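You operate a simulated robot arm through the tools that you are given. There is no shell and no other tool.

You run a simulated robot arm. Do the job below in one go: nothing can be reset, and whatever is moved stays where it is left.

Task
Change the letter board from toy to joy and tilt it up again.
Fine: lay it flat to swap; the new tile is in the round table drawer, the old one goes there; shut the drawer; leave the board's button and dial. Where these are worked on the way, their far stop is far enough and under half their travel is too little: letter board, round table drawer.
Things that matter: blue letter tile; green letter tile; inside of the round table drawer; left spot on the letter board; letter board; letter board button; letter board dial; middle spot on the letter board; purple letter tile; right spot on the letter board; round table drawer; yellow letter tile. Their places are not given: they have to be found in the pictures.

It is judged by the outcome, as a careful person would: the job done as asked, and still so three seconds after it is handed in. It fails if anything else is knocked over, pushed out of place, dropped, spilled or broken.

Robot
A 6-joint arm with a fingered hand, fixed in place. Base frame: the origin is on the floor under the middle of its stand, x ahead of it, y to its left, z up. Units: mm, degrees, N and s.
With the tool pointing down near the work surface it reaches from about 200 to 480 mm from the base axis. Its first joint turns from -166.0 to 166.0 degrees. Payload 2.3 kg.
The tool frame sits at the grasp point between the pads (the TCP): z along the fingers, y along the line on which they close. The tips reach 22 mm beyond it. The gripper opens to 112 mm; its body begins 60 mm behind the TCP. The gripper is a hand of 3 fingers: y runs from the thumb to the fingers, the wrist lies at [0, 0, -218] in the tool frame, and closing takes about 1.5 s.
Orientation is told as [roll, pitch, yaw] about the base's x, y, z axes, in that order, counted from this pose: with the fingers straight down and closing along the base's y, the tool's x points along the base's -x, its y along +y and its z along -z.

Tools
- The arm moves only by the tool jog_arm. Its argument "commands" is a list of rows, each a list of 2 entries, a list of its own where there are three numbers: the shift along the base's x, y, z in cm, then the turn, a rotation vector about the base's x, y, z in degrees. In form: [[[x, y, z], [rx, ry, rz]], ...]. A call has 1 to 20 rows; each row shifts and turns the commanded pose from where the row before left it. "jaw" is the opening, from 0 (shut) to 1 (fully open), set as the call begins (left out, the last holds). A row lasts 0.2 s, in which the tool goes at most 50 mm and 8.6 degrees; a call with a longer step from one row to the next is refused whole, and so is a gripper value outside its range. A pose out of reach is approached as far as the arm can. The call stops where the force on the tool passes 70 N (or 10 N more than at its start, if that is more) or the arm is blocked; 0.2 s more then pass. Each finger travels about 72 mm/s and halts on what it meets, pressing with about 27 N; the grip force reading is that of the motor and also rises with nothing between the fingers. The clock runs only during rows and for 0.2 s after the last one: add rows that do not move to give the fingers time. The reply holds the time, the measured pose of the TCP, the force on the tool along the base axes, the opening and the grip force, in the units named above and with some noise, with the torque about the TCP (base axes, N m) and any sound that the robot's microphone picked up.
- Cameras (640 x 400 px; columns grow to the right, rows downward): "scene" is fixed at [43.6, 650.3, 1267.3]; the picture's right is [-0.89, -0.45, 0.00], its down [-0.24, 0.49, -0.84] and it looks along [0.38, -0.75, -0.54] (base axes); focal length 277 px, centre (320, 200). "wrist" rides on the gripper at [66, 3, -80] in the tool frame; the picture's right is [-0.05, 1.00, 0.00], its down [-0.77, -0.04, -0.64] and it looks along [-0.64, -0.03, 0.77] (tool axes); focal length 275 px, centre (320, 200).
- get_image(camera): a new picture of that camera. No time passes.
- move_column(by): slides the trunk up (or, below 0, down) by that many mm; the arm rides with it, the base frame stays. It gives what a move gives, with no picture.
- move_fingers(finger1, finger2, thumb_bend): sets how far each is bent, from 0 (flat) to 1 (curled in); at 0.3 the hand is open as for a grip, at 0.7 the pads meet at the TCP. One left out holds its place. A second passes; each finger stops where it meets its share of the squeeze, and holds until it gets a number again. A gripper value or a shape takes the hand back. It gives what a move gives, with no picture; readings hold the bend of each and the force on the fingers (four entries, about 0 where the hand has none), thumb and palm.
- set_grasp(shape): the hand has 3 fingers and takes this shape, open, in about a second: jaw (thumb against the fingers, like two jaws); tri (thumb and two fingers); tip (a fingertip pinch); poke (one finger out to press); point (the index stretched); flat (the hand flat); cup (the hand cupped); fist (a fist). The gripper value then closes the fingers along that shape, each until it touches; the sizes above hold for jaw. It gives what a move gives, with no picture.
- probe_pixels(camera, pixels): for up to 12 pixels [column, row] of the newest picture of that camera ("zoom" is the newest enlarged one), the place [x, y, z] in the base frame of the surface seen there, good to about 2 mm, but the place of the scene camera against the robot may be out by one fixed shift of up to 25 mm in any direction. No time passes.
- enlarge(camera, box): a new picture of the part [left, top, right, bottom] of that camera's present view, enlarged. No time passes.
- close_job(): hands the job in; it is judged then, once.

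Open the gripper and draw the arm clear of the work before you hand the job in, unless the task says otherwise.

The tools are called after ">>>" as name(argument=value, ...) on one line, values as JSON. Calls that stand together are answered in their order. jog_arm: Moves the arm, as the interface text tells. Its arguments: {"type":"object","properties":{"commands":{"type":"array","items":{"type":"array"}},"jaw":{"type":"number"}},"required":["commands"]} The other tools are called the same way: move_column (by) moves the trunk up or down; set_grasp (shape) gives the hand a shape; move_fingers (finger1, finger2, thumb_bend) moves the fingers one by one; get_image (camera) takes a picture; probe_pixels (camera, pixels) gives the place of the surface under pixels of a picture; enlarge (camera, box) takes an enlarged picture of a part of a camera's view; close_job () hands the job in.

At the start:

```text
time: 0.0
tcp_pos: [375.8, 77.2, 1088.9]
tool_rot: [0.1, 0.0, -0.1]
contact_force: [0.2, -0.2, -0.5]
ft_torque: [0.0, -0.02, -0.01]
gripper_width: 112.1
finger_force: 0.0
shape: jaw
bend: [0.3, 0.3, 0.3]
finger forces: [0.0, 0.0, 0.0, 0.0, 0.0, 0.0]
trunk travel left (down, up): [-375.0, 215.0]
```

scene: 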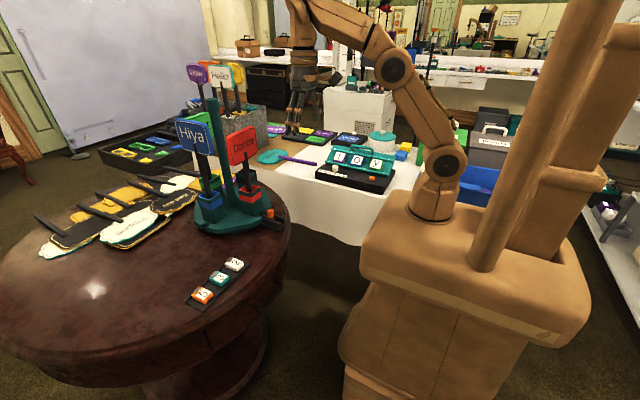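
wrist: 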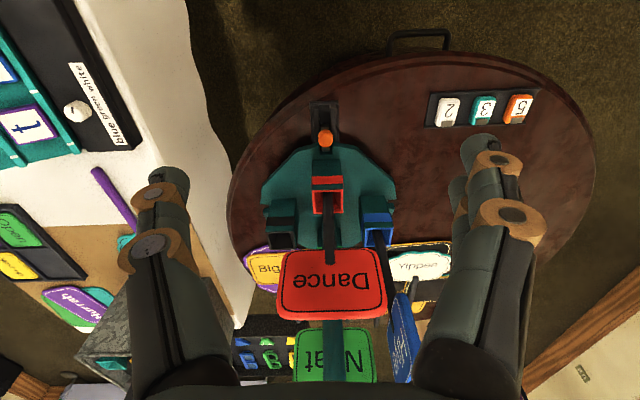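

I start by looking closer at the scene: the letter board is near (355,165), and the round table with a drawer handle appears in the wrist view at about (420,40). I enlarge both areas.

>>> enlarge(camera="scene", box=[280, 120, 440, 220])

>>> enlarge(camera="wrist", box=[0, 0, 320, 200])

>>> enlarge(camera="wrist", box=[320, 0, 640, 200])

```text
4.00 times, centred on (360, 170) of scene
```

zoom: 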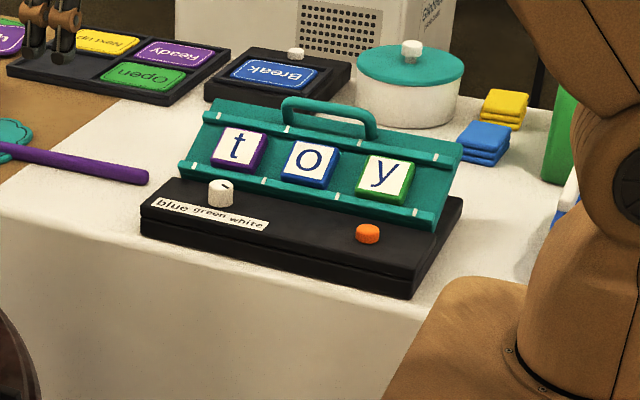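

```text
2.00 times, centred on (160, 100) of wrist
```

zoom: 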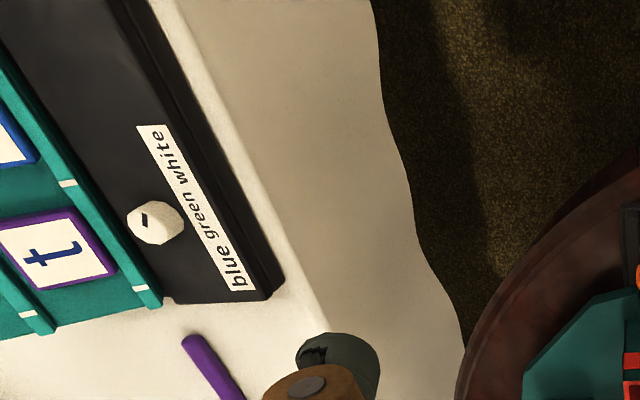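

```text
2.00 times, centred on (480, 100) of wrist
```

zoom: 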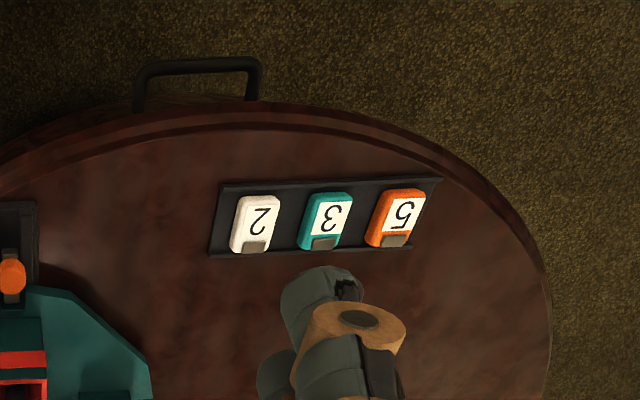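

The board shows t (purple), o (blue), y (green) on a tilted teal panel with a handle at its top, so the yellow tile must be the j in the drawer. I probe key points through both cameras.

>>> get_image(camera="scene")

>>> get_image(camera="wrist")

>>> probe_pixels(camera="wrist", pixels=[[388, 42], [420, 32], [449, 40], [390, 53], [447, 50], [24, 124], [78, 110], [100, 110], [140, 145], [3, 70], [74, 150], [104, 175]])

>>> probe_pixels(camera="scene", pixels=[[341, 157], [357, 161], [376, 166], [335, 167], [372, 178], [362, 150], [334, 144], [395, 157], [325, 161], [389, 176], [316, 176], [383, 193]])

```text
taken
```

scene: 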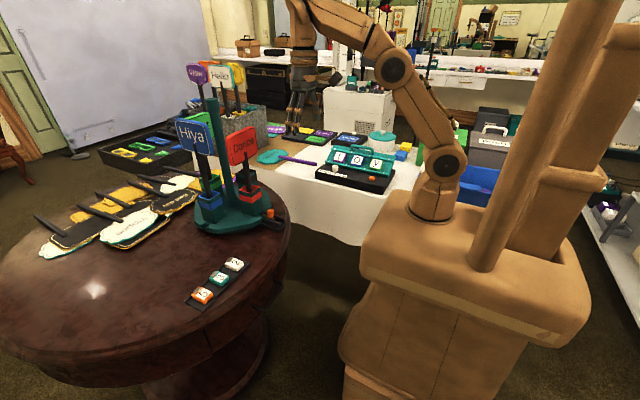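

```text
taken
```

wrist: 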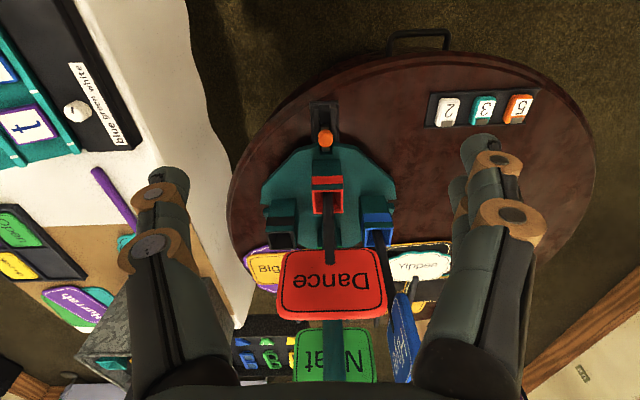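

```text
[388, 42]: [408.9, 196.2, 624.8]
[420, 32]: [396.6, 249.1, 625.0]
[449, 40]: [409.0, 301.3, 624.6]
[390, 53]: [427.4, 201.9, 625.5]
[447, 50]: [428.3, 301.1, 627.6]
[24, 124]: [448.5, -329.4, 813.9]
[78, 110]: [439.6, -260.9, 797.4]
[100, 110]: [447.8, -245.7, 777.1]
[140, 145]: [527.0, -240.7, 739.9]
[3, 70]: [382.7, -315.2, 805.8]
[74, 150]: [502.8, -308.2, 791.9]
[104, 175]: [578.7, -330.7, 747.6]
```

```text
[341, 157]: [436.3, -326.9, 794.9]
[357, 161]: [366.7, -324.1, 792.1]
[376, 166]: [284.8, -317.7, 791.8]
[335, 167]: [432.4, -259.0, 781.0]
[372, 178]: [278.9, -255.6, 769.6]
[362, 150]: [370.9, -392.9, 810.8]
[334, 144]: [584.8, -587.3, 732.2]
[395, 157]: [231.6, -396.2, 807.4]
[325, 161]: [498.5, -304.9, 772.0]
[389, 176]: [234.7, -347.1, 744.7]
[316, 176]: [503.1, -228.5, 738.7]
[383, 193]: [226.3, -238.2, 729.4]
```

The wrist and scene readings differ by roughly (+8,-2,+17) mm. I look at the arm itself and the round table in detail to learn its geometry and reach.

>>> enlarge(camera="scene", box=[270, 0, 494, 230])

>>> probe_pixels(camera="scene", pixels=[[452, 165], [397, 67], [303, 25], [437, 212], [420, 235], [297, 60], [300, 110], [460, 200], [225, 195], [237, 262], [170, 285], [120, 345]])

>>> enlarge(camera="scene", box=[160, 180, 320, 400])

>>> probe_pixels(camera="wrist", pixels=[[420, 72], [360, 100], [448, 108], [483, 110], [518, 108], [325, 140], [323, 110], [560, 150], [230, 200], [415, 55], [340, 75], [530, 90]])

```text
1.74 times, centred on (382, 115) of scene
```

zoom: 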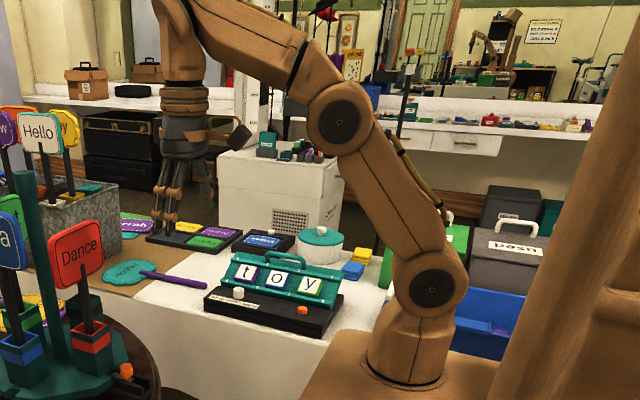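

```text
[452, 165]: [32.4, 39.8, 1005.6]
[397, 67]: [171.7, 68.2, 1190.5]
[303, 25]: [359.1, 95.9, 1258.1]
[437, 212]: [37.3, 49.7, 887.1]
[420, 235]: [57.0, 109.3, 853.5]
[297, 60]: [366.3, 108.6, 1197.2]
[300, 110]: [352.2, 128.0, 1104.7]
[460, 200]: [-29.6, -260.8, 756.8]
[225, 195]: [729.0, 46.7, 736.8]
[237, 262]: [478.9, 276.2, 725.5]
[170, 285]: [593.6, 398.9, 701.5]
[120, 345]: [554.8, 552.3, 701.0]
```

```text
1.82 times, centred on (240, 290) of scene
```

zoom: 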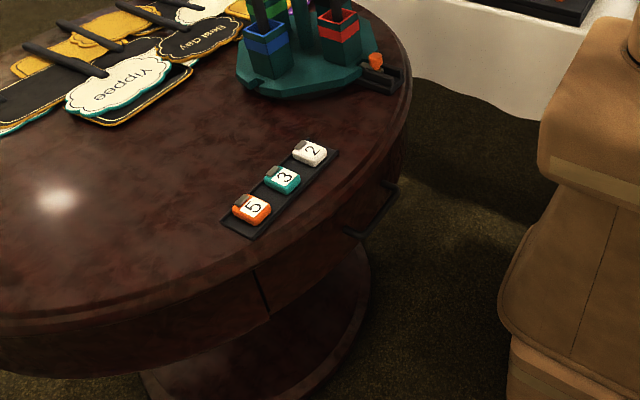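

```text
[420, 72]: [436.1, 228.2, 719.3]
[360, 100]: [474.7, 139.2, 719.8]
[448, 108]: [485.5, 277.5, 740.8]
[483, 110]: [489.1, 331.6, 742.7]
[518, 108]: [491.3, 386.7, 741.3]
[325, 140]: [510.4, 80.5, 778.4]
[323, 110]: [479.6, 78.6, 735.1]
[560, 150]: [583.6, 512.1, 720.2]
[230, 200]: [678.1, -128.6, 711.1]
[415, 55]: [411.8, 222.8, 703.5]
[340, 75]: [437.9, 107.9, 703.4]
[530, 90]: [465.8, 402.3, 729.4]
```

The shoulder sits at about z=1020 and the arm's reach is about 475 mm from shoulder to wrist. I swing the hand toward the board with yaw -90 so the wrist camera looks at it along -y.

>>> jog_arm(commands=[[[-0.13, -1.9, -0.9], [0, 0, -7.5]], [[-0.13, -1.9, -0.9], [0, 0, -7.5]], [[-0.13, -1.9, -0.9], [0, 0, -7.5]], [[-0.13, -1.9, -0.9], [0, 0, -7.5]], [[-0.13, -1.9, -0.9], [0, 0, -7.5]], [[-0.13, -1.9, -0.9], [0, 0, -7.5]], [[-0.13, -1.9, -0.9], [0, 0, -7.5]], [[-0.13, -1.9, -0.9], [0, 0, -7.5]], [[-0.13, -1.9, -0.9], [0, 0, -7.5]], [[-0.13, -1.9, -0.9], [0, 0, -7.5]], [[-0.13, -1.9, -0.9], [0, 0, -7.5]], [[-0.13, -1.9, -0.9], [0, 0, -7.5]]])

>>> get_image(camera="wrist")

```text
time: 2.6
tcp_pos: [360.4, -150.8, 981.6]
tool_rot: [0.0, 0.0, -90.4]
contact_force: [0.1, -0.4, -0.6]
ft_torque: [0.0, 0.0, -0.02]
gripper_width: 111.9
finger_force: 0.1
shape: jaw
bend: [0.3, 0.3, 0.3]
finger forces: [0.1, 0.1, 0.0, 0.0, 0.1, 0.0]
trunk travel left (down, up): [-375.0, 215.0]
```

```text
taken
```

wrist: 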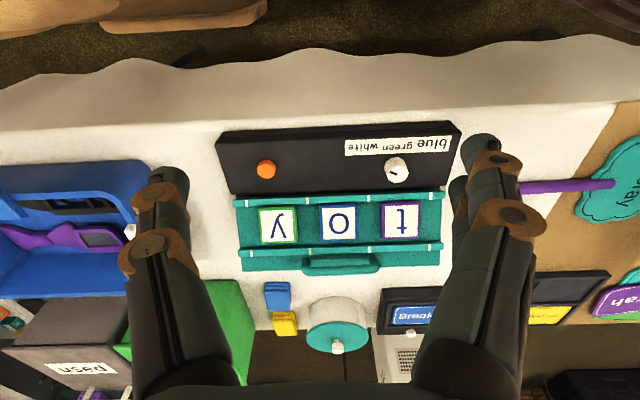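

Now the board is centred between the fingers in the wrist view. I enlarge it and probe tiles, rails, handle, base corners and the objects behind it.

>>> enlarge(camera="wrist", box=[200, 110, 480, 290])

>>> probe_pixels(camera="wrist", pixels=[[400, 222], [340, 224], [279, 225], [340, 201], [340, 250], [340, 270], [342, 262], [310, 268], [372, 264], [240, 260], [438, 252], [265, 168]])

>>> probe_pixels(camera="wrist", pixels=[[396, 168], [222, 145], [455, 130], [230, 190], [450, 185], [280, 295], [340, 320], [410, 300], [382, 205], [418, 205], [382, 238], [418, 238]])

```text
2.22 times, centred on (340, 200) of wrist
```

zoom: 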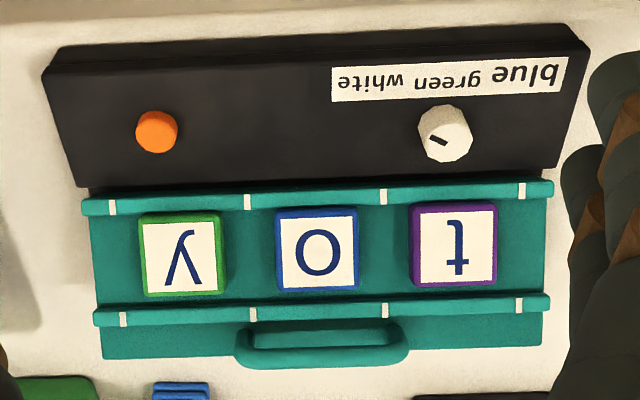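

```text
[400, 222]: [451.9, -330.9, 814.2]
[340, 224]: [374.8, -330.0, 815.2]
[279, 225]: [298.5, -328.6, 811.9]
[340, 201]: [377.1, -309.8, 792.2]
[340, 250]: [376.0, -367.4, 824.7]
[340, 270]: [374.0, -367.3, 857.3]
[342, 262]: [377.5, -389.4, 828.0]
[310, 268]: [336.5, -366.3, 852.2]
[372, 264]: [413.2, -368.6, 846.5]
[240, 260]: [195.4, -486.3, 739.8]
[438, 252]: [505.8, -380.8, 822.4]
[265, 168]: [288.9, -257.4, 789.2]
```

```text
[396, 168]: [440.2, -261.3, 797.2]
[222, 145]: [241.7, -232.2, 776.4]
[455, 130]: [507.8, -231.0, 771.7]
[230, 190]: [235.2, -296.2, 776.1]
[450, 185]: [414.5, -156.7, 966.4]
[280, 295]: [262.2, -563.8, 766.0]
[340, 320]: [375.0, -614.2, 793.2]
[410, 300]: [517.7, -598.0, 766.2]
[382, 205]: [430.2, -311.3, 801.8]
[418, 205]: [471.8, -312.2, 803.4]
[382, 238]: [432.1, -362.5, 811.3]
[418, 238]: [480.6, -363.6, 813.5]
```

The tiles sit at about x=452/375/298, y=-330, z=814, and the handle loop stands up off the panel near (375,-367,857). I zoom further on the left spot to measure rails, gaps and tile thickness.

>>> enlarge(camera="wrist", box=[360, 170, 456, 270])

>>> probe_pixels(camera="zoom", pixels=[[200, 300], [200, 190], [200, 160], [200, 140], [200, 120], [260, 130], [260, 225], [260, 255], [260, 350], [260, 420], [200, 470], [460, 300]])

```text
4.00 times, centred on (408, 220) of wrist
```

zoom: 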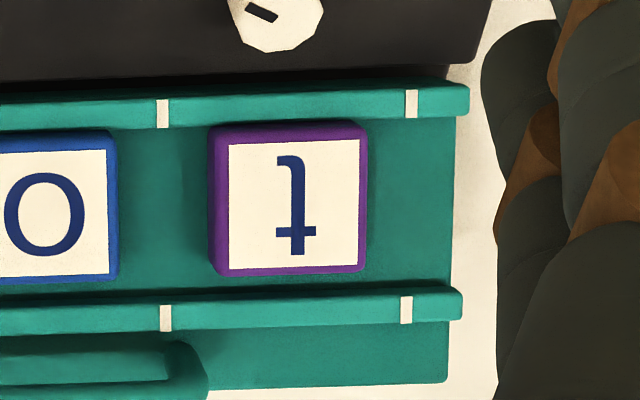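

```text
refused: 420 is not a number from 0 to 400
```

The zoom spans rail to rail; I probe the tile top, panel surface, and both rails.

>>> probe_pixels(camera="zoom", pixels=[[290, 160], [290, 250], [165, 150], [165, 200], [165, 260], [290, 95], [290, 110], [290, 284], [290, 305], [330, 355], [410, 150], [410, 260]])

>>> probe_pixels(camera="zoom", pixels=[[222, 135], [360, 130], [225, 265], [358, 260], [210, 210], [372, 210], [450, 300], [462, 100], [440, 375], [10, 320], [190, 370], [100, 360]])

```text
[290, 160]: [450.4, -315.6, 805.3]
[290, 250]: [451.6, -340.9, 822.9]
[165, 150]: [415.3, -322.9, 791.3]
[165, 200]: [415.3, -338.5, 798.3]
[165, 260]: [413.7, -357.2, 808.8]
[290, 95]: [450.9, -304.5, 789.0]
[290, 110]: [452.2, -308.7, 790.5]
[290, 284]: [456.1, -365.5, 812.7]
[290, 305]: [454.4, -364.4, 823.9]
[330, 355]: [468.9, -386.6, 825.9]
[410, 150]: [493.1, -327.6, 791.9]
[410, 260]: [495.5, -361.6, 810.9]
```

```text
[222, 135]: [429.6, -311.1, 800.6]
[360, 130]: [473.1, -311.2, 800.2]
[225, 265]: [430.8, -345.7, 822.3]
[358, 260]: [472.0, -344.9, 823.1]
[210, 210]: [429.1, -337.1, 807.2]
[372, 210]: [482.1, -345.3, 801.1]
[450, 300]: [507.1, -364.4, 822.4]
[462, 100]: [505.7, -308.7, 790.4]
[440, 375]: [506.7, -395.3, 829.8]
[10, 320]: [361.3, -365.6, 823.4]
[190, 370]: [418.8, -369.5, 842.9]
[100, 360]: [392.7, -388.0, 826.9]
```

Geometry: panel is tilted about 28°, tiles ~42 mm square and ~16 mm thick, rails ~7 mm, and the handle bar's top is 37 mm off the panel at (375,-367,857). I turn back to yaw 0 with a tilt that lets me reach the handle, moving to an approach point off it.

>>> jog_arm(commands=[[[0, 0, 0], [0, 0, 8.2]], [[0, 0, 0], [0, 0, 8.2]], [[0, 0, 0], [0, 0, 8.2]], [[0, 0, 0], [0, 0, 8.2]], [[0, 0, 0], [0, 0, 8.2]], [[0, 0, 0], [0, 0, 8.2]], [[0, 0, 0], [0, 0, 8.2]], [[0, 0, 0], [0, 0, 8.2]], [[0, 0, 0], [0, 0, 8.2]], [[0, 0, 0], [0, 0, 8.2]], [[0, 0, 0], [0, 0, 8.2]], [[-0.3, -1.8, 0], [0, -7, 0]], [[-0.3, -1.8, 0], [0, -7, 0]], [[-0.3, -1.8, 0], [0, -7, 0]], [[-0.3, -1.8, 0], [0, -7, 0]], [[-0.3, -1.8, 0], [-7, 0, 0]], [[-0.3, -1.8, 0], [-7, 0, 0]], [[-0.3, -1.8, 0], [-7, 0, 0]], [[-0.3, -1.8, 0], [-7, 0, 0]], [[-0.3, -1.8, 0], [-7, 0, 0]]], jaw=0.45)

>>> get_image(camera="wrist")

>>> get_image(camera="scene")

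```text
time: 6.8
tcp_pos: [333.6, -314.2, 982.5]
tool_rot: [-38.5, -22.6, 17.0]
contact_force: [0.7, -0.2, -0.2]
ft_torque: [0.0, 0.02, -0.02]
gripper_width: 51.0
finger_force: 0.0
shape: jaw
bend: [0.73, 0.73, 0.7]
finger forces: [0.0, 0.0, 0.0, 0.1, 0.0, 0.1]
trunk travel left (down, up): [-375.0, 215.0]
```

```text
taken
```

wrist: 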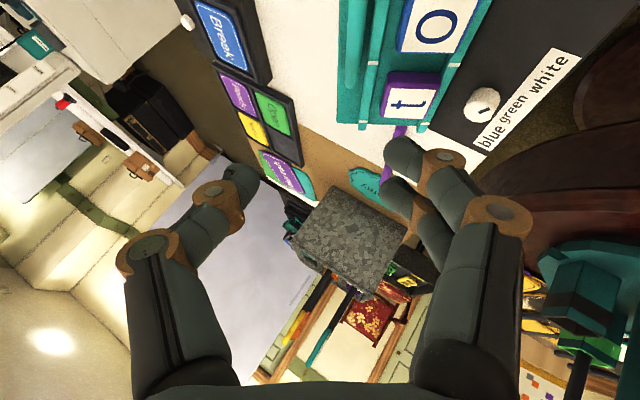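

```text
taken
```

scene: 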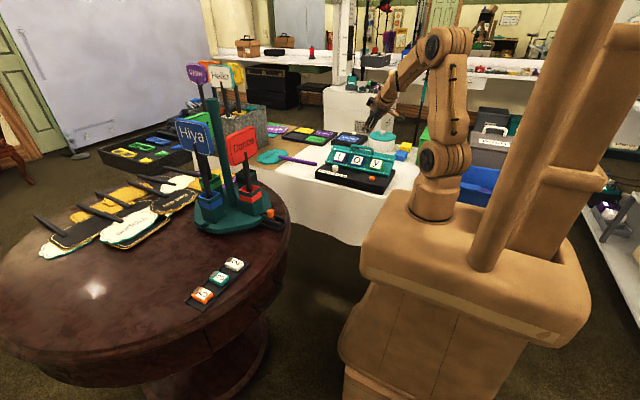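

The hand is above the board with the TCP at the wrist image centre. I descend to the approach point about 90 mm off the handle along the tool axis, with a half-open jaw.

>>> jog_arm(commands=[[[-0.05, -0.15, -1.45], [0, 0, 0]], [[-0.05, -0.15, -1.45], [0, 0, 0]], [[-0.05, -0.15, -1.45], [0, 0, 0]], [[-0.05, -0.15, -1.45], [0, 0, 0]]], jaw=0.4)

>>> get_image(camera="wrist")

>>> enlarge(camera="scene", box=[290, 60, 450, 220])

```text
time: 7.8
tcp_pos: [339.1, -316.8, 934.9]
tool_rot: [-38.7, -22.0, 16.4]
contact_force: [-0.2, -0.5, -0.3]
ft_torque: [-0.01, -0.03, -0.03]
gripper_width: 45.3
finger_force: 0.1
shape: jaw
bend: [0.73, 0.73, 0.7]
finger forces: [0.1, 0.0, 0.0, 0.0, 0.0, 0.1]
out of reach, approached as far as the arm can: row 3, 4
trunk travel left (down, up): [-375.0, 215.0]
```

```text
taken
```

wrist: 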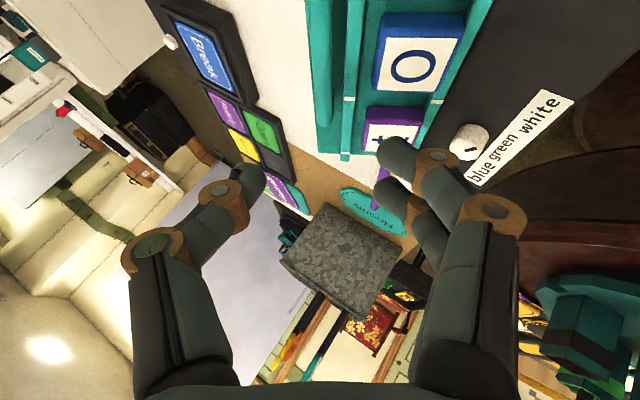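

```text
2.50 times, centred on (370, 140) of scene
```

zoom: 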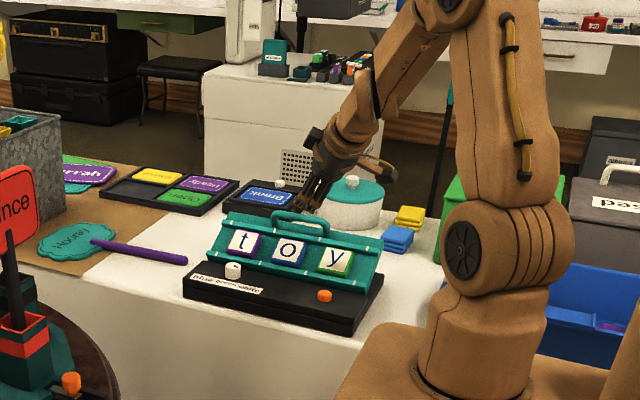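

The last rows were out of reach because the forearm and hand were nearly in line (wrist singularity). I raise the hand 110 mm and then lower the trunk 100 mm so the forearm is more horizontal.

>>> jog_arm(commands=[[[0, 0, 2.2], [0, 0, 0]], [[0, 0, 2.2], [0, 0, 0]], [[0, 0, 2.2], [0, 0, 0]], [[0, 0, 2.2], [0, 0, 0]], [[0, 0, 2.2], [0, 0, 0]]])

```text
time: 9.0
tcp_pos: [336.6, -316.3, 1037.9]
tool_rot: [-38.4, -22.5, 17.1]
contact_force: [-0.8, -0.1, 0.8]
ft_torque: [0.0, 0.0, 0.0]
gripper_width: 45.3
finger_force: 0.1
shape: jaw
bend: [0.73, 0.73, 0.7]
finger forces: [0.0, 0.0, 0.1, 0.1, 0.0, 0.0]
trunk travel left (down, up): [-375.0, 215.0]
```

Raised to z=1038 with nothing touching; now I lower the trunk by 100 mm.

>>> move_column(by=-100)

>>> get_image(camera="wrist")

>>> enlarge(camera="scene", box=[290, 60, 450, 220])

```text
time: 10.3
tcp_pos: [337.7, -316.3, 937.9]
tool_rot: [-38.4, -22.6, 16.9]
contact_force: [0.3, -0.7, 0.4]
ft_torque: [0.05, 0.01, -0.02]
gripper_width: 45.2
finger_force: 0.1
shape: jaw
bend: [0.73, 0.73, 0.7]
finger forces: [0.1, 0.1, 0.0, 0.1, 0.0, 0.0]
trunk travel left (down, up): [-275.0, 315.0]
```

```text
taken
```

wrist: 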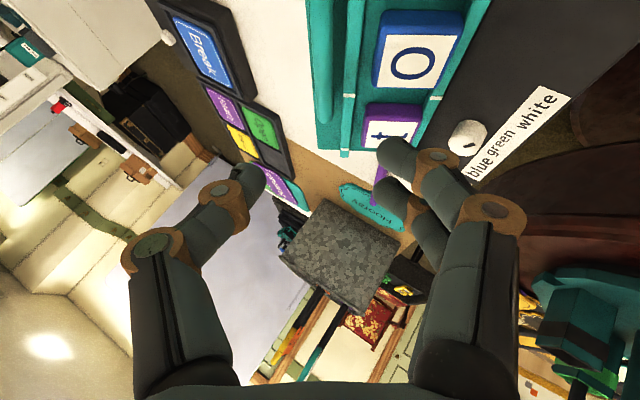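

```text
2.50 times, centred on (370, 140) of scene
```

zoom: 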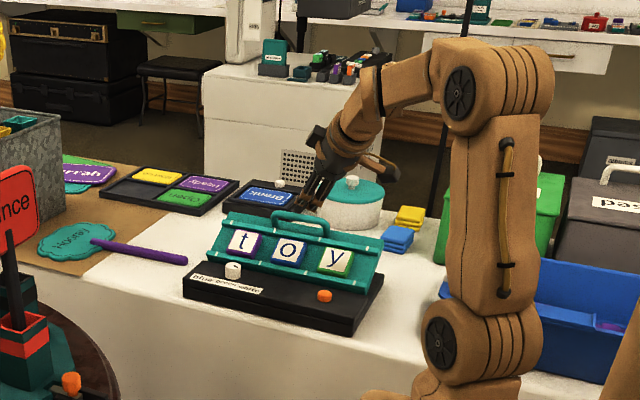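

The handle appears as the curved teal strip around (325,70). I enlarge and probe it again from this closer view.

>>> enlarge(camera="wrist", box=[280, 0, 440, 160])

>>> probe_pixels(camera="wrist", pixels=[[325, 20], [325, 50], [325, 80], [325, 105], [325, 118], [318, 60], [332, 60], [340, 60], [348, 120], [348, 60], [370, 60], [316, 120]])

```text
2.50 times, centred on (360, 80) of wrist
```

zoom: 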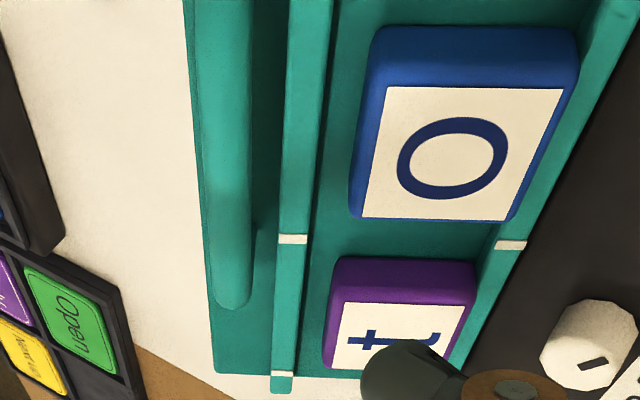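

```text
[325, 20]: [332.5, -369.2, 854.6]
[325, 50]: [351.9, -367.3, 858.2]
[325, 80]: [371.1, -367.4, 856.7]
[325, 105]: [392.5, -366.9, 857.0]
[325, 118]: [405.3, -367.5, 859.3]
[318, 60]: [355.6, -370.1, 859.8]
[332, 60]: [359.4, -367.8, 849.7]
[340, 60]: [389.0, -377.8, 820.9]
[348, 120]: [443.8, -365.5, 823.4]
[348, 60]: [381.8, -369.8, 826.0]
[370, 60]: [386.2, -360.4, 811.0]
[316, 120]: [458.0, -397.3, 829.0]
```

Handle bar runs x≈334–416 at about (y=-370, z=853). I set a narrower opening (~31 mm), align the tool with the handle's normal (+7° about x) and go part of the way.

>>> jog_arm(commands=[[[0.4, -0.6, -0.9], [7, 0, 0]], [[0.4, -0.6, -0.9], [0, 0, 0]], [[0.4, -0.6, -0.9], [0, 0, 0]], [[0.4, -0.6, -0.9], [0, 0, 0]], [[0.4, -0.6, -0.9], [0, 0, 0]]], jaw=0.28)

>>> get_image(camera="wrist")

>>> enlarge(camera="scene", box=[310, 110, 410, 190])

```text
time: 11.5
tcp_pos: [357.1, -345.6, 892.3]
tool_rot: [-31.1, -24.5, 14.1]
contact_force: [-0.3, -0.3, -0.1]
ft_torque: [0.02, 0.02, 0.02]
gripper_width: 31.6
finger_force: 0.0
shape: jaw
bend: [0.73, 0.73, 0.7]
finger forces: [0.1, 0.0, 0.1, 0.0, 0.0, 0.0]
trunk travel left (down, up): [-275.0, 315.0]
```

```text
taken
```

wrist: 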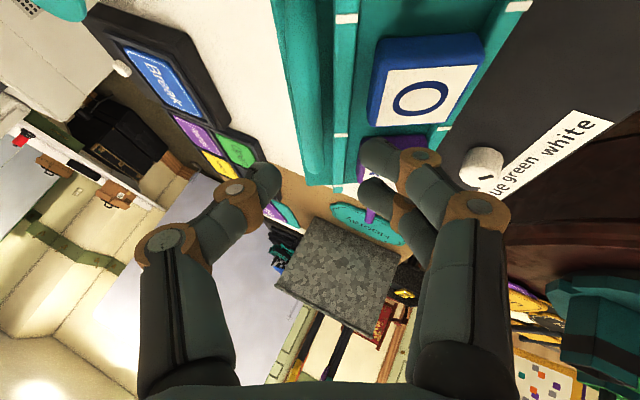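

```text
5.00 times, centred on (360, 150) of scene
```

zoom: 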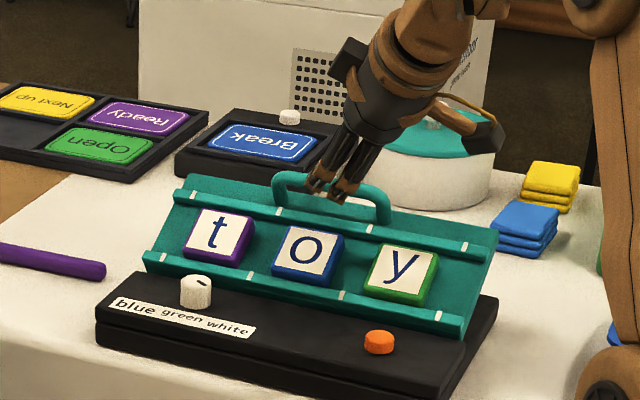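

Fingers straddle the handle line correctly (thumb tip (268,185), fingers (370,170), handle column ~318). I advance the remaining distance in small rows.

>>> jog_arm(commands=[[[0.35, -0.52, -0.8], [0, 0, 0]], [[0.35, -0.52, -0.8], [0, 0, 0]], [[0.35, -0.52, -0.8], [0, 0, 0]], [[0.35, -0.5, -0.8], [0, 0, 0]]])

>>> get_image(camera="wrist")

>>> enlarge(camera="scene", box=[310, 110, 410, 190])

```text
time: 12.5
tcp_pos: [371.6, -367.0, 860.4]
tool_rot: [-31.0, -24.5, 14.1]
contact_force: [0.3, -0.3, -0.4]
ft_torque: [0.02, 0.0, 0.01]
gripper_width: 31.7
finger_force: 0.0
shape: jaw
bend: [0.73, 0.73, 0.7]
finger forces: [0.0, 0.0, 0.0, 0.1, 0.1, 0.0]
trunk travel left (down, up): [-275.0, 315.0]
```

```text
taken
```

wrist: 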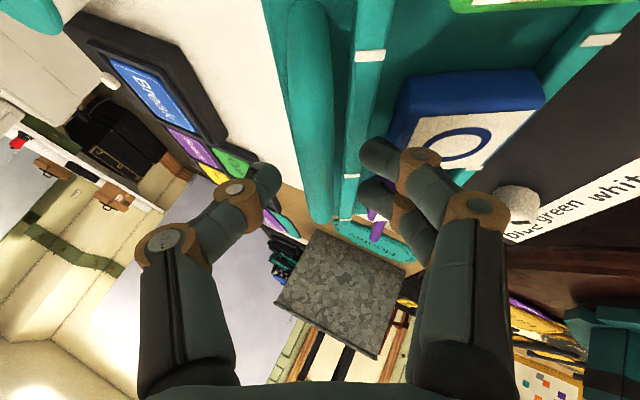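

```text
5.00 times, centred on (360, 150) of scene
```

zoom: 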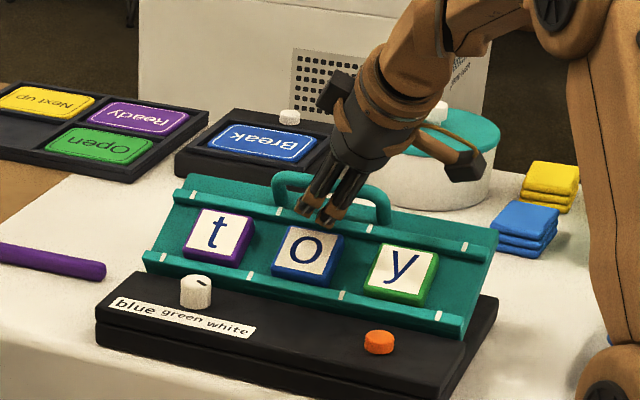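

The bar lies between thumb and fingers with no contact force. I close the jaw on it.

>>> jog_arm(commands=[[[0, 0, 0], [0, 0, 0]], [[0, 0, 0], [0, 0, 0]], [[0, 0, 0], [0, 0, 0]], [[0, 0, 0], [0, 0, 0]]], jaw=0.0)

>>> enlarge(camera="scene", box=[310, 110, 410, 190])

>>> get_image(camera="wrist")

```text
time: 13.5
tcp_pos: [371.6, -367.9, 860.9]
tool_rot: [-31.0, -24.4, 14.1]
contact_force: [1.3, -0.1, -4.9]
ft_torque: [0.02, -0.02, 0.05]
gripper_width: 2.8
finger_force: 26.8
shape: jaw
bend: [0.69, 0.71, 0.71]
finger forces: [10.1, 13.3, 0.1, 0.0, 21.3, 0.0]
trunk travel left (down, up): [-275.0, 315.0]
```

```text
5.00 times, centred on (360, 150) of scene
```

zoom: 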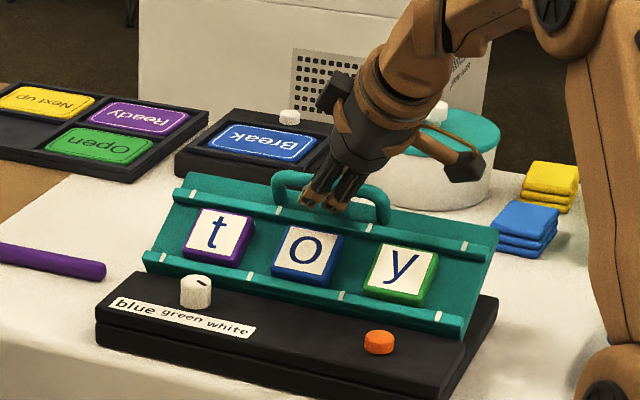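

```text
taken
```

wrist: 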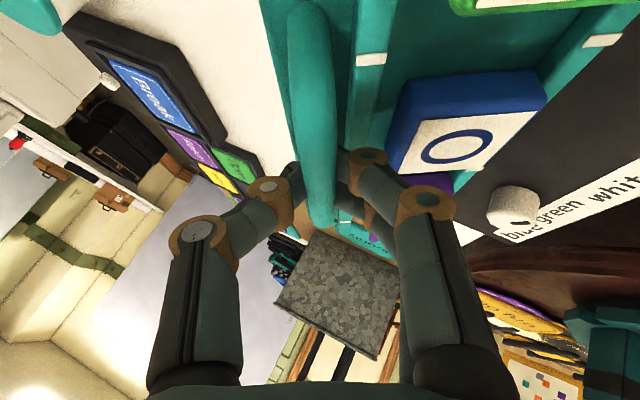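

The grip is on (finger forces 10/13/21 N). I start lowering along the estimated hinge arc (hinge near y=-298, z=777), one small step to test the resistance.

>>> jog_arm(commands=[[[0, -0.36, -0.33], [2, 0, 0]], [[0, -0.36, -0.33], [2, 0, 0]]])

>>> enlarge(camera="scene", box=[310, 110, 410, 190])

```text
time: 14.1
tcp_pos: [372.0, -374.5, 853.7]
tool_rot: [-26.7, -25.1, 11.9]
contact_force: [-0.2, -0.7, 0.3]
ft_torque: [0.02, -0.06, 0.09]
gripper_width: 3.4
finger_force: 26.8
shape: jaw
bend: [0.69, 0.72, 0.72]
finger forces: [8.7, 12.0, 0.0, 0.0, 20.0, 0.0]
trunk travel left (down, up): [-275.0, 315.0]
```

```text
5.00 times, centred on (360, 150) of scene
```

zoom: 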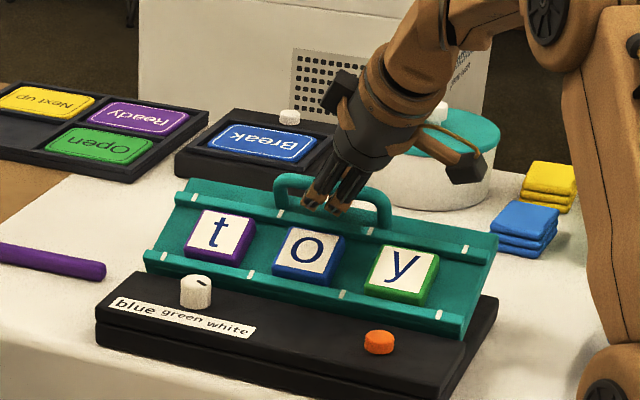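

The panel follows with almost no force. I continue down the arc.

>>> jog_arm(commands=[[[0, -0.33, -0.35], [2, 0, 0]], [[0, -0.31, -0.36], [2, 0, 0]], [[0, -0.3, -0.38], [2, 0, 0]], [[0, -0.28, -0.39], [2, 0, 0]]])

>>> enlarge(camera="scene", box=[310, 110, 410, 190])

```text
time: 15.1
tcp_pos: [390.5, -378.5, 844.0]
tool_rot: [-18.1, -26.8, 8.0]
contact_force: [-3.4, -1.8, 3.8]
ft_torque: [-0.03, 0.02, -0.02]
gripper_width: 0.0
finger_force: 26.8
shape: jaw
bend: [0.73, 0.73, 0.77]
finger forces: [0.0, 0.0, 0.0, 0.0, 1.0, 0.0]
out of reach, approached as far as the arm can: row 1, 2, 3, 4
trunk travel left (down, up): [-275.0, 315.0]
```

```text
5.00 times, centred on (360, 150) of scene
```

zoom: 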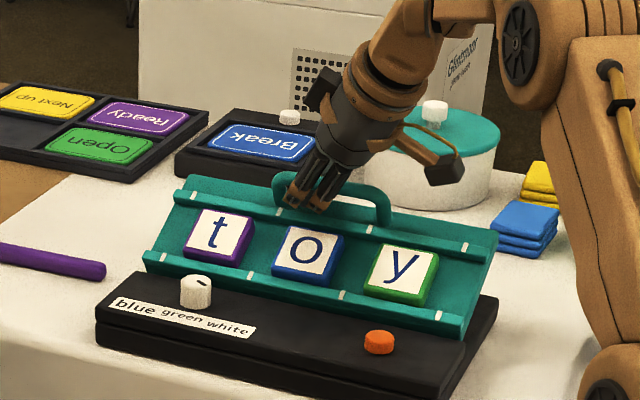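

The arm ran out of reach on these rows and the fingers slipped off the bar; the panel seems to be back at its tilt. I look at the whole arm to understand which limit was met.

>>> enlarge(camera="scene", box=[300, 60, 500, 260])

>>> get_image(camera="wrist")

>>> get_image(camera="scene")

```text
2.00 times, centred on (400, 160) of scene
```

zoom: 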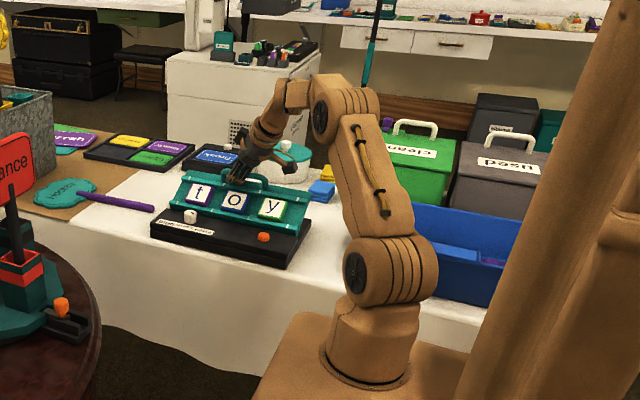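

```text
taken
```

wrist: 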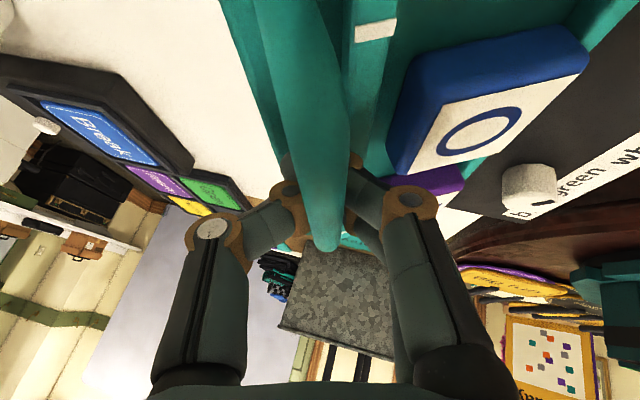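

```text
taken
```

scene: 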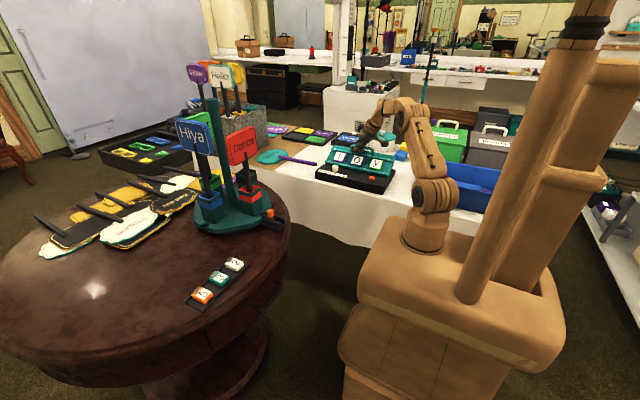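

The bar is now caged inside the closed fingers. I probe the arm's joints in the scene view to work out the actual link geometry and limits.

>>> probe_pixels(camera="scene", pixels=[[427, 195], [440, 195], [401, 118], [410, 120], [394, 106], [383, 108], [376, 118], [370, 128], [410, 160], [425, 235], [415, 150], [430, 185]])

>>> enlarge(camera="scene", box=[340, 80, 470, 160])

```text
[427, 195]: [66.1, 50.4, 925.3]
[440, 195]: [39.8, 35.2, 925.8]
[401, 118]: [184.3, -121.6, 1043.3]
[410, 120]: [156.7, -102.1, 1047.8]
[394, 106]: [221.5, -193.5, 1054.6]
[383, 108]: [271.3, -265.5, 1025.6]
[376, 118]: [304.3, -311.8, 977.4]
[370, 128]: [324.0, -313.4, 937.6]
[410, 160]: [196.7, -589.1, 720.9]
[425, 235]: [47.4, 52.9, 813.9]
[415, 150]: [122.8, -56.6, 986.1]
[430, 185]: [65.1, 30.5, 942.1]
```

```text
4.92 times, centred on (405, 120) of scene
```

zoom: 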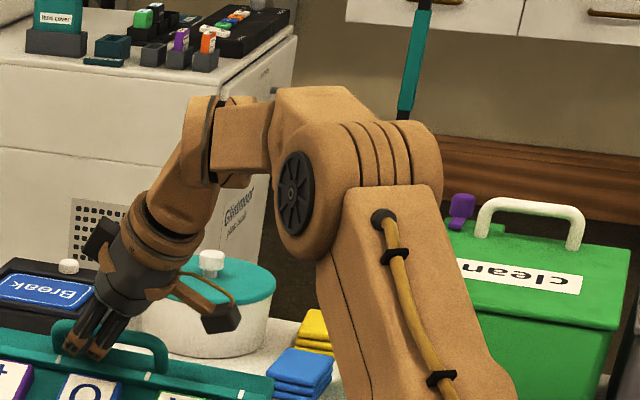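

The evidence points to a wrist-roll joint limit (J1 could not turn past -48° while keeping this hand roll). I open the fingers around the bar, back off 25 mm along the tool axis, and will re-grip with a different tilt that needs less wrist roll.

>>> jog_arm(commands=[[[0, 0, 0], [0, 0, 0]], [[0, 0, 0], [0, 0, 0]], [[-0.4, 0.2, 0.7], [0, 0, 0]], [[-0.4, 0.2, 0.7], [0, 0, 0]], [[-0.4, 0.2, 0.7], [0, 0, 0]]], jaw=0.28)

>>> get_image(camera="wrist")

>>> enlarge(camera="scene", box=[310, 110, 410, 190])

```text
time: 16.3
tcp_pos: [384.4, -368.3, 865.0]
tool_rot: [-18.1, -26.6, 8.1]
contact_force: [-0.1, -0.8, -0.4]
ft_torque: [-0.03, -0.01, 0.01]
gripper_width: 31.2
finger_force: 0.1
shape: jaw
bend: [0.74, 0.74, 0.7]
finger forces: [0.0, 0.1, 0.0, 0.0, 0.0, 0.1]
out of reach, approached as far as the arm can: row 4
trunk travel left (down, up): [-275.0, 315.0]
```

```text
taken
```

wrist: 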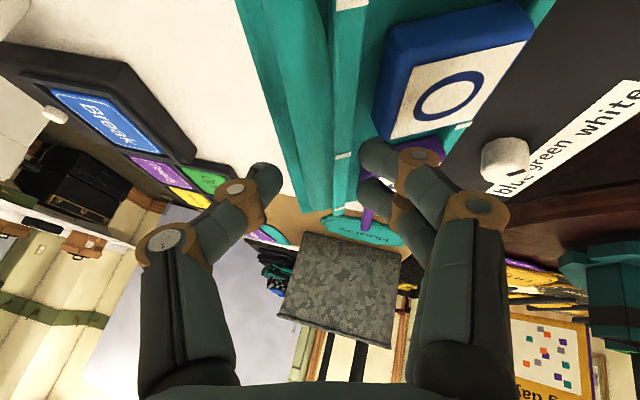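

```text
5.00 times, centred on (360, 150) of scene
```

zoom: 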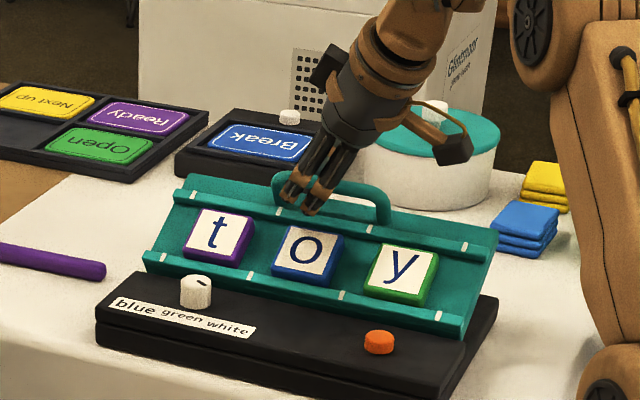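

I probe the handle bar and panel to see the panel's current tilt.

>>> probe_pixels(camera="wrist", pixels=[[285, 30], [295, 100], [305, 160], [307, 185], [360, 60], [345, 100], [385, 115], [500, 10], [450, 40], [465, 100], [340, 180], [300, 203]])

>>> enlarge(camera="wrist", box=[230, 0, 390, 220])

```text
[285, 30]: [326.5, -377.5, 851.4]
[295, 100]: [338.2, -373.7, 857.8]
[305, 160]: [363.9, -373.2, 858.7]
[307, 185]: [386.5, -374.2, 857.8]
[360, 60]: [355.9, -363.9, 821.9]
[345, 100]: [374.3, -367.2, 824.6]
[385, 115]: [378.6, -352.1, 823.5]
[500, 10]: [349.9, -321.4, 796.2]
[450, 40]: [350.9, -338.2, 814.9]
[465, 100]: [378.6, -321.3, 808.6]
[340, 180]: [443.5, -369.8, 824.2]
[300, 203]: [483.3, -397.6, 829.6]
```

```text
1.82 times, centred on (310, 110) of wrist
```

zoom: 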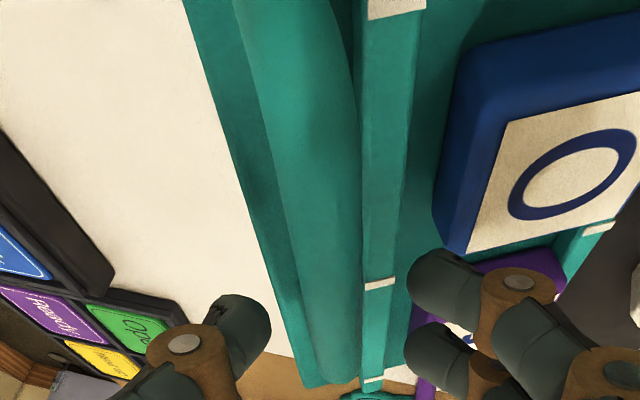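

The panel is back at its up stop (edge at z≈830), so it springs up unless taken past a midpoint. I back off further and rotate the hand to the new tilt.

>>> jog_arm(commands=[[[-0.3, 0.6, 1.2], [0, 0, 0]], [[-0.3, 0.7, 1.3], [0, 7.69, -2.2]], [[0, 0, 0], [-4.5, 0, 0]], [[0, 0, 0], [-4.5, 0, 0]], [[0, 0, 0], [0, 0, 0]]])

>>> get_image(camera="wrist")

```text
time: 17.5
tcp_pos: [376.0, -356.3, 888.9]
tool_rot: [-26.3, -18.0, 8.9]
contact_force: [0.3, 0.3, 0.3]
ft_torque: [0.01, -0.02, -0.01]
gripper_width: 30.9
finger_force: 0.1
shape: jaw
bend: [0.74, 0.74, 0.7]
finger forces: [0.0, 0.0, 0.0, 0.1, 0.1, 0.0]
trunk travel left (down, up): [-275.0, 315.0]
```

```text
taken
```

wrist: 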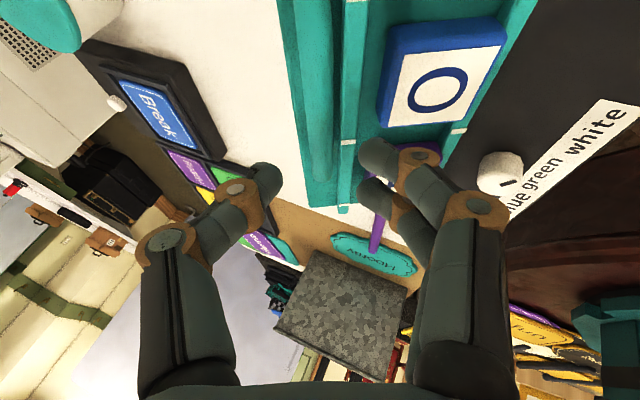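

New tilt reached cleanly. I go down onto the bar in small rows and close the fingers.

>>> jog_arm(commands=[[[-0.15, -0.3, -0.75], [0, 0, 0]], [[-0.15, -0.3, -0.75], [0, 0, 0]], [[-0.15, -0.3, -0.75], [0, 0, 0]], [[-0.15, -0.3, -0.8], [0, 0, 0]]])

>>> get_image(camera="wrist")

>>> jog_arm(commands=[[[0, 0, 0], [0, 0, 0]], [[0, 0, 0], [0, 0, 0]], [[0, 0, 0], [0, 0, 0]], [[0, 0, 0], [0, 0, 0]]], jaw=0.0)

>>> get_image(camera="wrist")

>>> enlarge(camera="scene", box=[310, 110, 410, 190])

```text
time: 18.5
tcp_pos: [371.6, -368.9, 857.9]
tool_rot: [-26.4, -18.0, 8.9]
contact_force: [0.4, 0.8, -0.3]
ft_torque: [0.01, 0.0, 0.01]
gripper_width: 30.9
finger_force: 0.2
shape: jaw
bend: [0.74, 0.74, 0.7]
finger forces: [0.0, 0.1, 0.1, 0.0, 0.0, 0.0]
trunk travel left (down, up): [-275.0, 315.0]
```

```text
taken
```

wrist: 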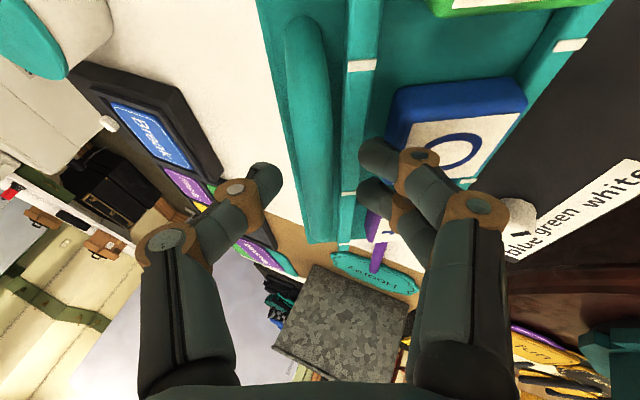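

```text
time: 19.5
tcp_pos: [370.3, -369.9, 856.6]
tool_rot: [-26.2, -18.1, 8.7]
contact_force: [0.1, -3.0, -10.4]
ft_torque: [0.0, 0.09, 0.07]
gripper_width: 0.0
finger_force: 26.7
shape: jaw
bend: [0.65, 0.71, 0.73]
finger forces: [11.1, 10.8, 0.0, 0.1, 20.0, 0.0]
trunk travel left (down, up): [-275.0, 315.0]
```

```text
taken
```

wrist: 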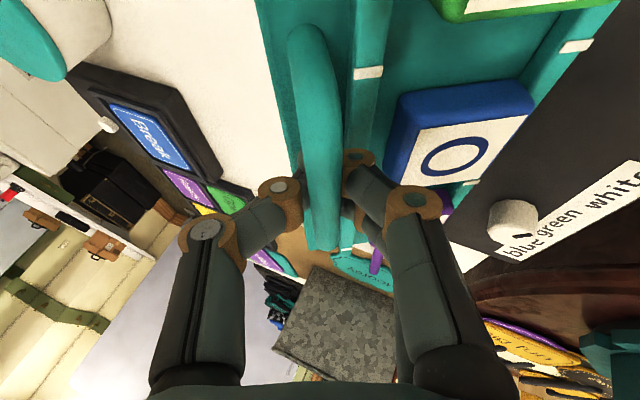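

```text
5.00 times, centred on (360, 150) of scene
```

zoom: 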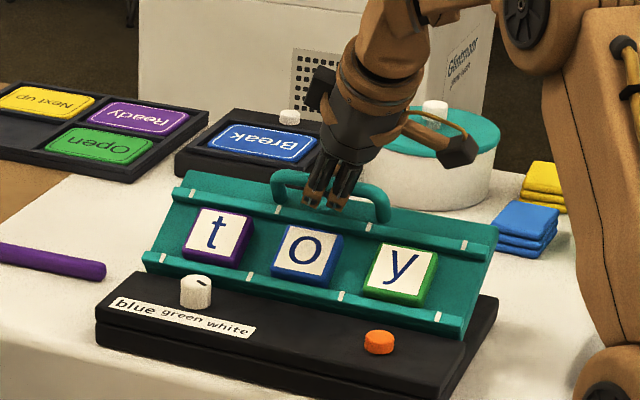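

Gripped (11/11/20 N). I move along the arc without changing the tilt, watching forces.

>>> jog_arm(commands=[[[0, -0.33, -0.32], [0, 0, 0]], [[0, -0.33, -0.32], [0, 0, 0]], [[0, -0.31, -0.35], [0, 0, 0]], [[0, -0.3, -0.36], [0, 0, 0]]])

>>> enlarge(camera="scene", box=[310, 110, 410, 190])

```text
time: 20.5
tcp_pos: [370.8, -380.7, 845.8]
tool_rot: [-26.4, -18.1, 8.9]
contact_force: [0.4, 2.9, -1.1]
ft_torque: [0.0, 0.01, -0.04]
gripper_width: 0.0
finger_force: 26.9
shape: jaw
bend: [0.69, 0.72, 0.76]
finger forces: [3.0, 0.0, 0.0, 0.0, 0.5, 0.0]
trunk travel left (down, up): [-275.0, 315.0]
```

```text
5.00 times, centred on (360, 150) of scene
```

zoom: 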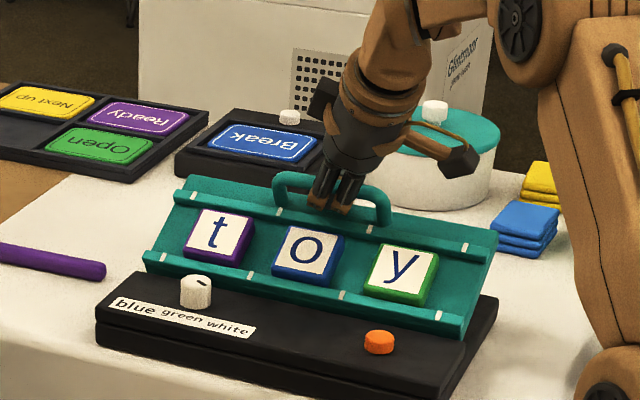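

The bar slid up inside the finger cage and the panel has moved only about 3°; the tips are about to bear on the panel. I continue two small arc rows and watch the force.

>>> jog_arm(commands=[[[0, -0.3, -0.4], [0, 0, 0]], [[0, -0.3, -0.4], [0, 0, 0]]])

>>> enlarge(camera="scene", box=[310, 110, 410, 190])

>>> get_image(camera="wrist")

```text
time: 21.1
tcp_pos: [370.4, -385.8, 837.5]
tool_rot: [-26.4, -18.0, 8.8]
contact_force: [0.8, 0.0, 0.8]
ft_torque: [0.0, 0.0, 0.01]
gripper_width: 0.2
finger_force: 27.0
shape: jaw
bend: [0.7, 0.73, 0.77]
finger forces: [1.6, 0.2, 0.0, 0.0, 1.3, 0.0]
trunk travel left (down, up): [-275.0, 315.0]
```

```text
5.00 times, centred on (360, 150) of scene
```

zoom: 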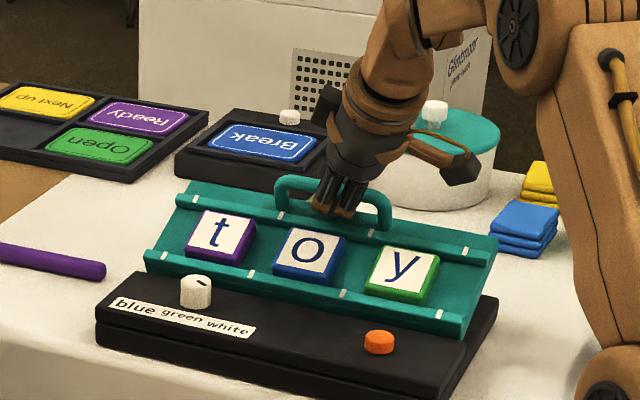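

```text
taken
```

wrist: 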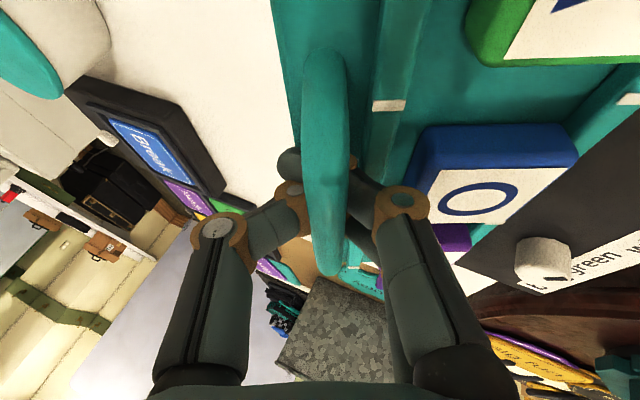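

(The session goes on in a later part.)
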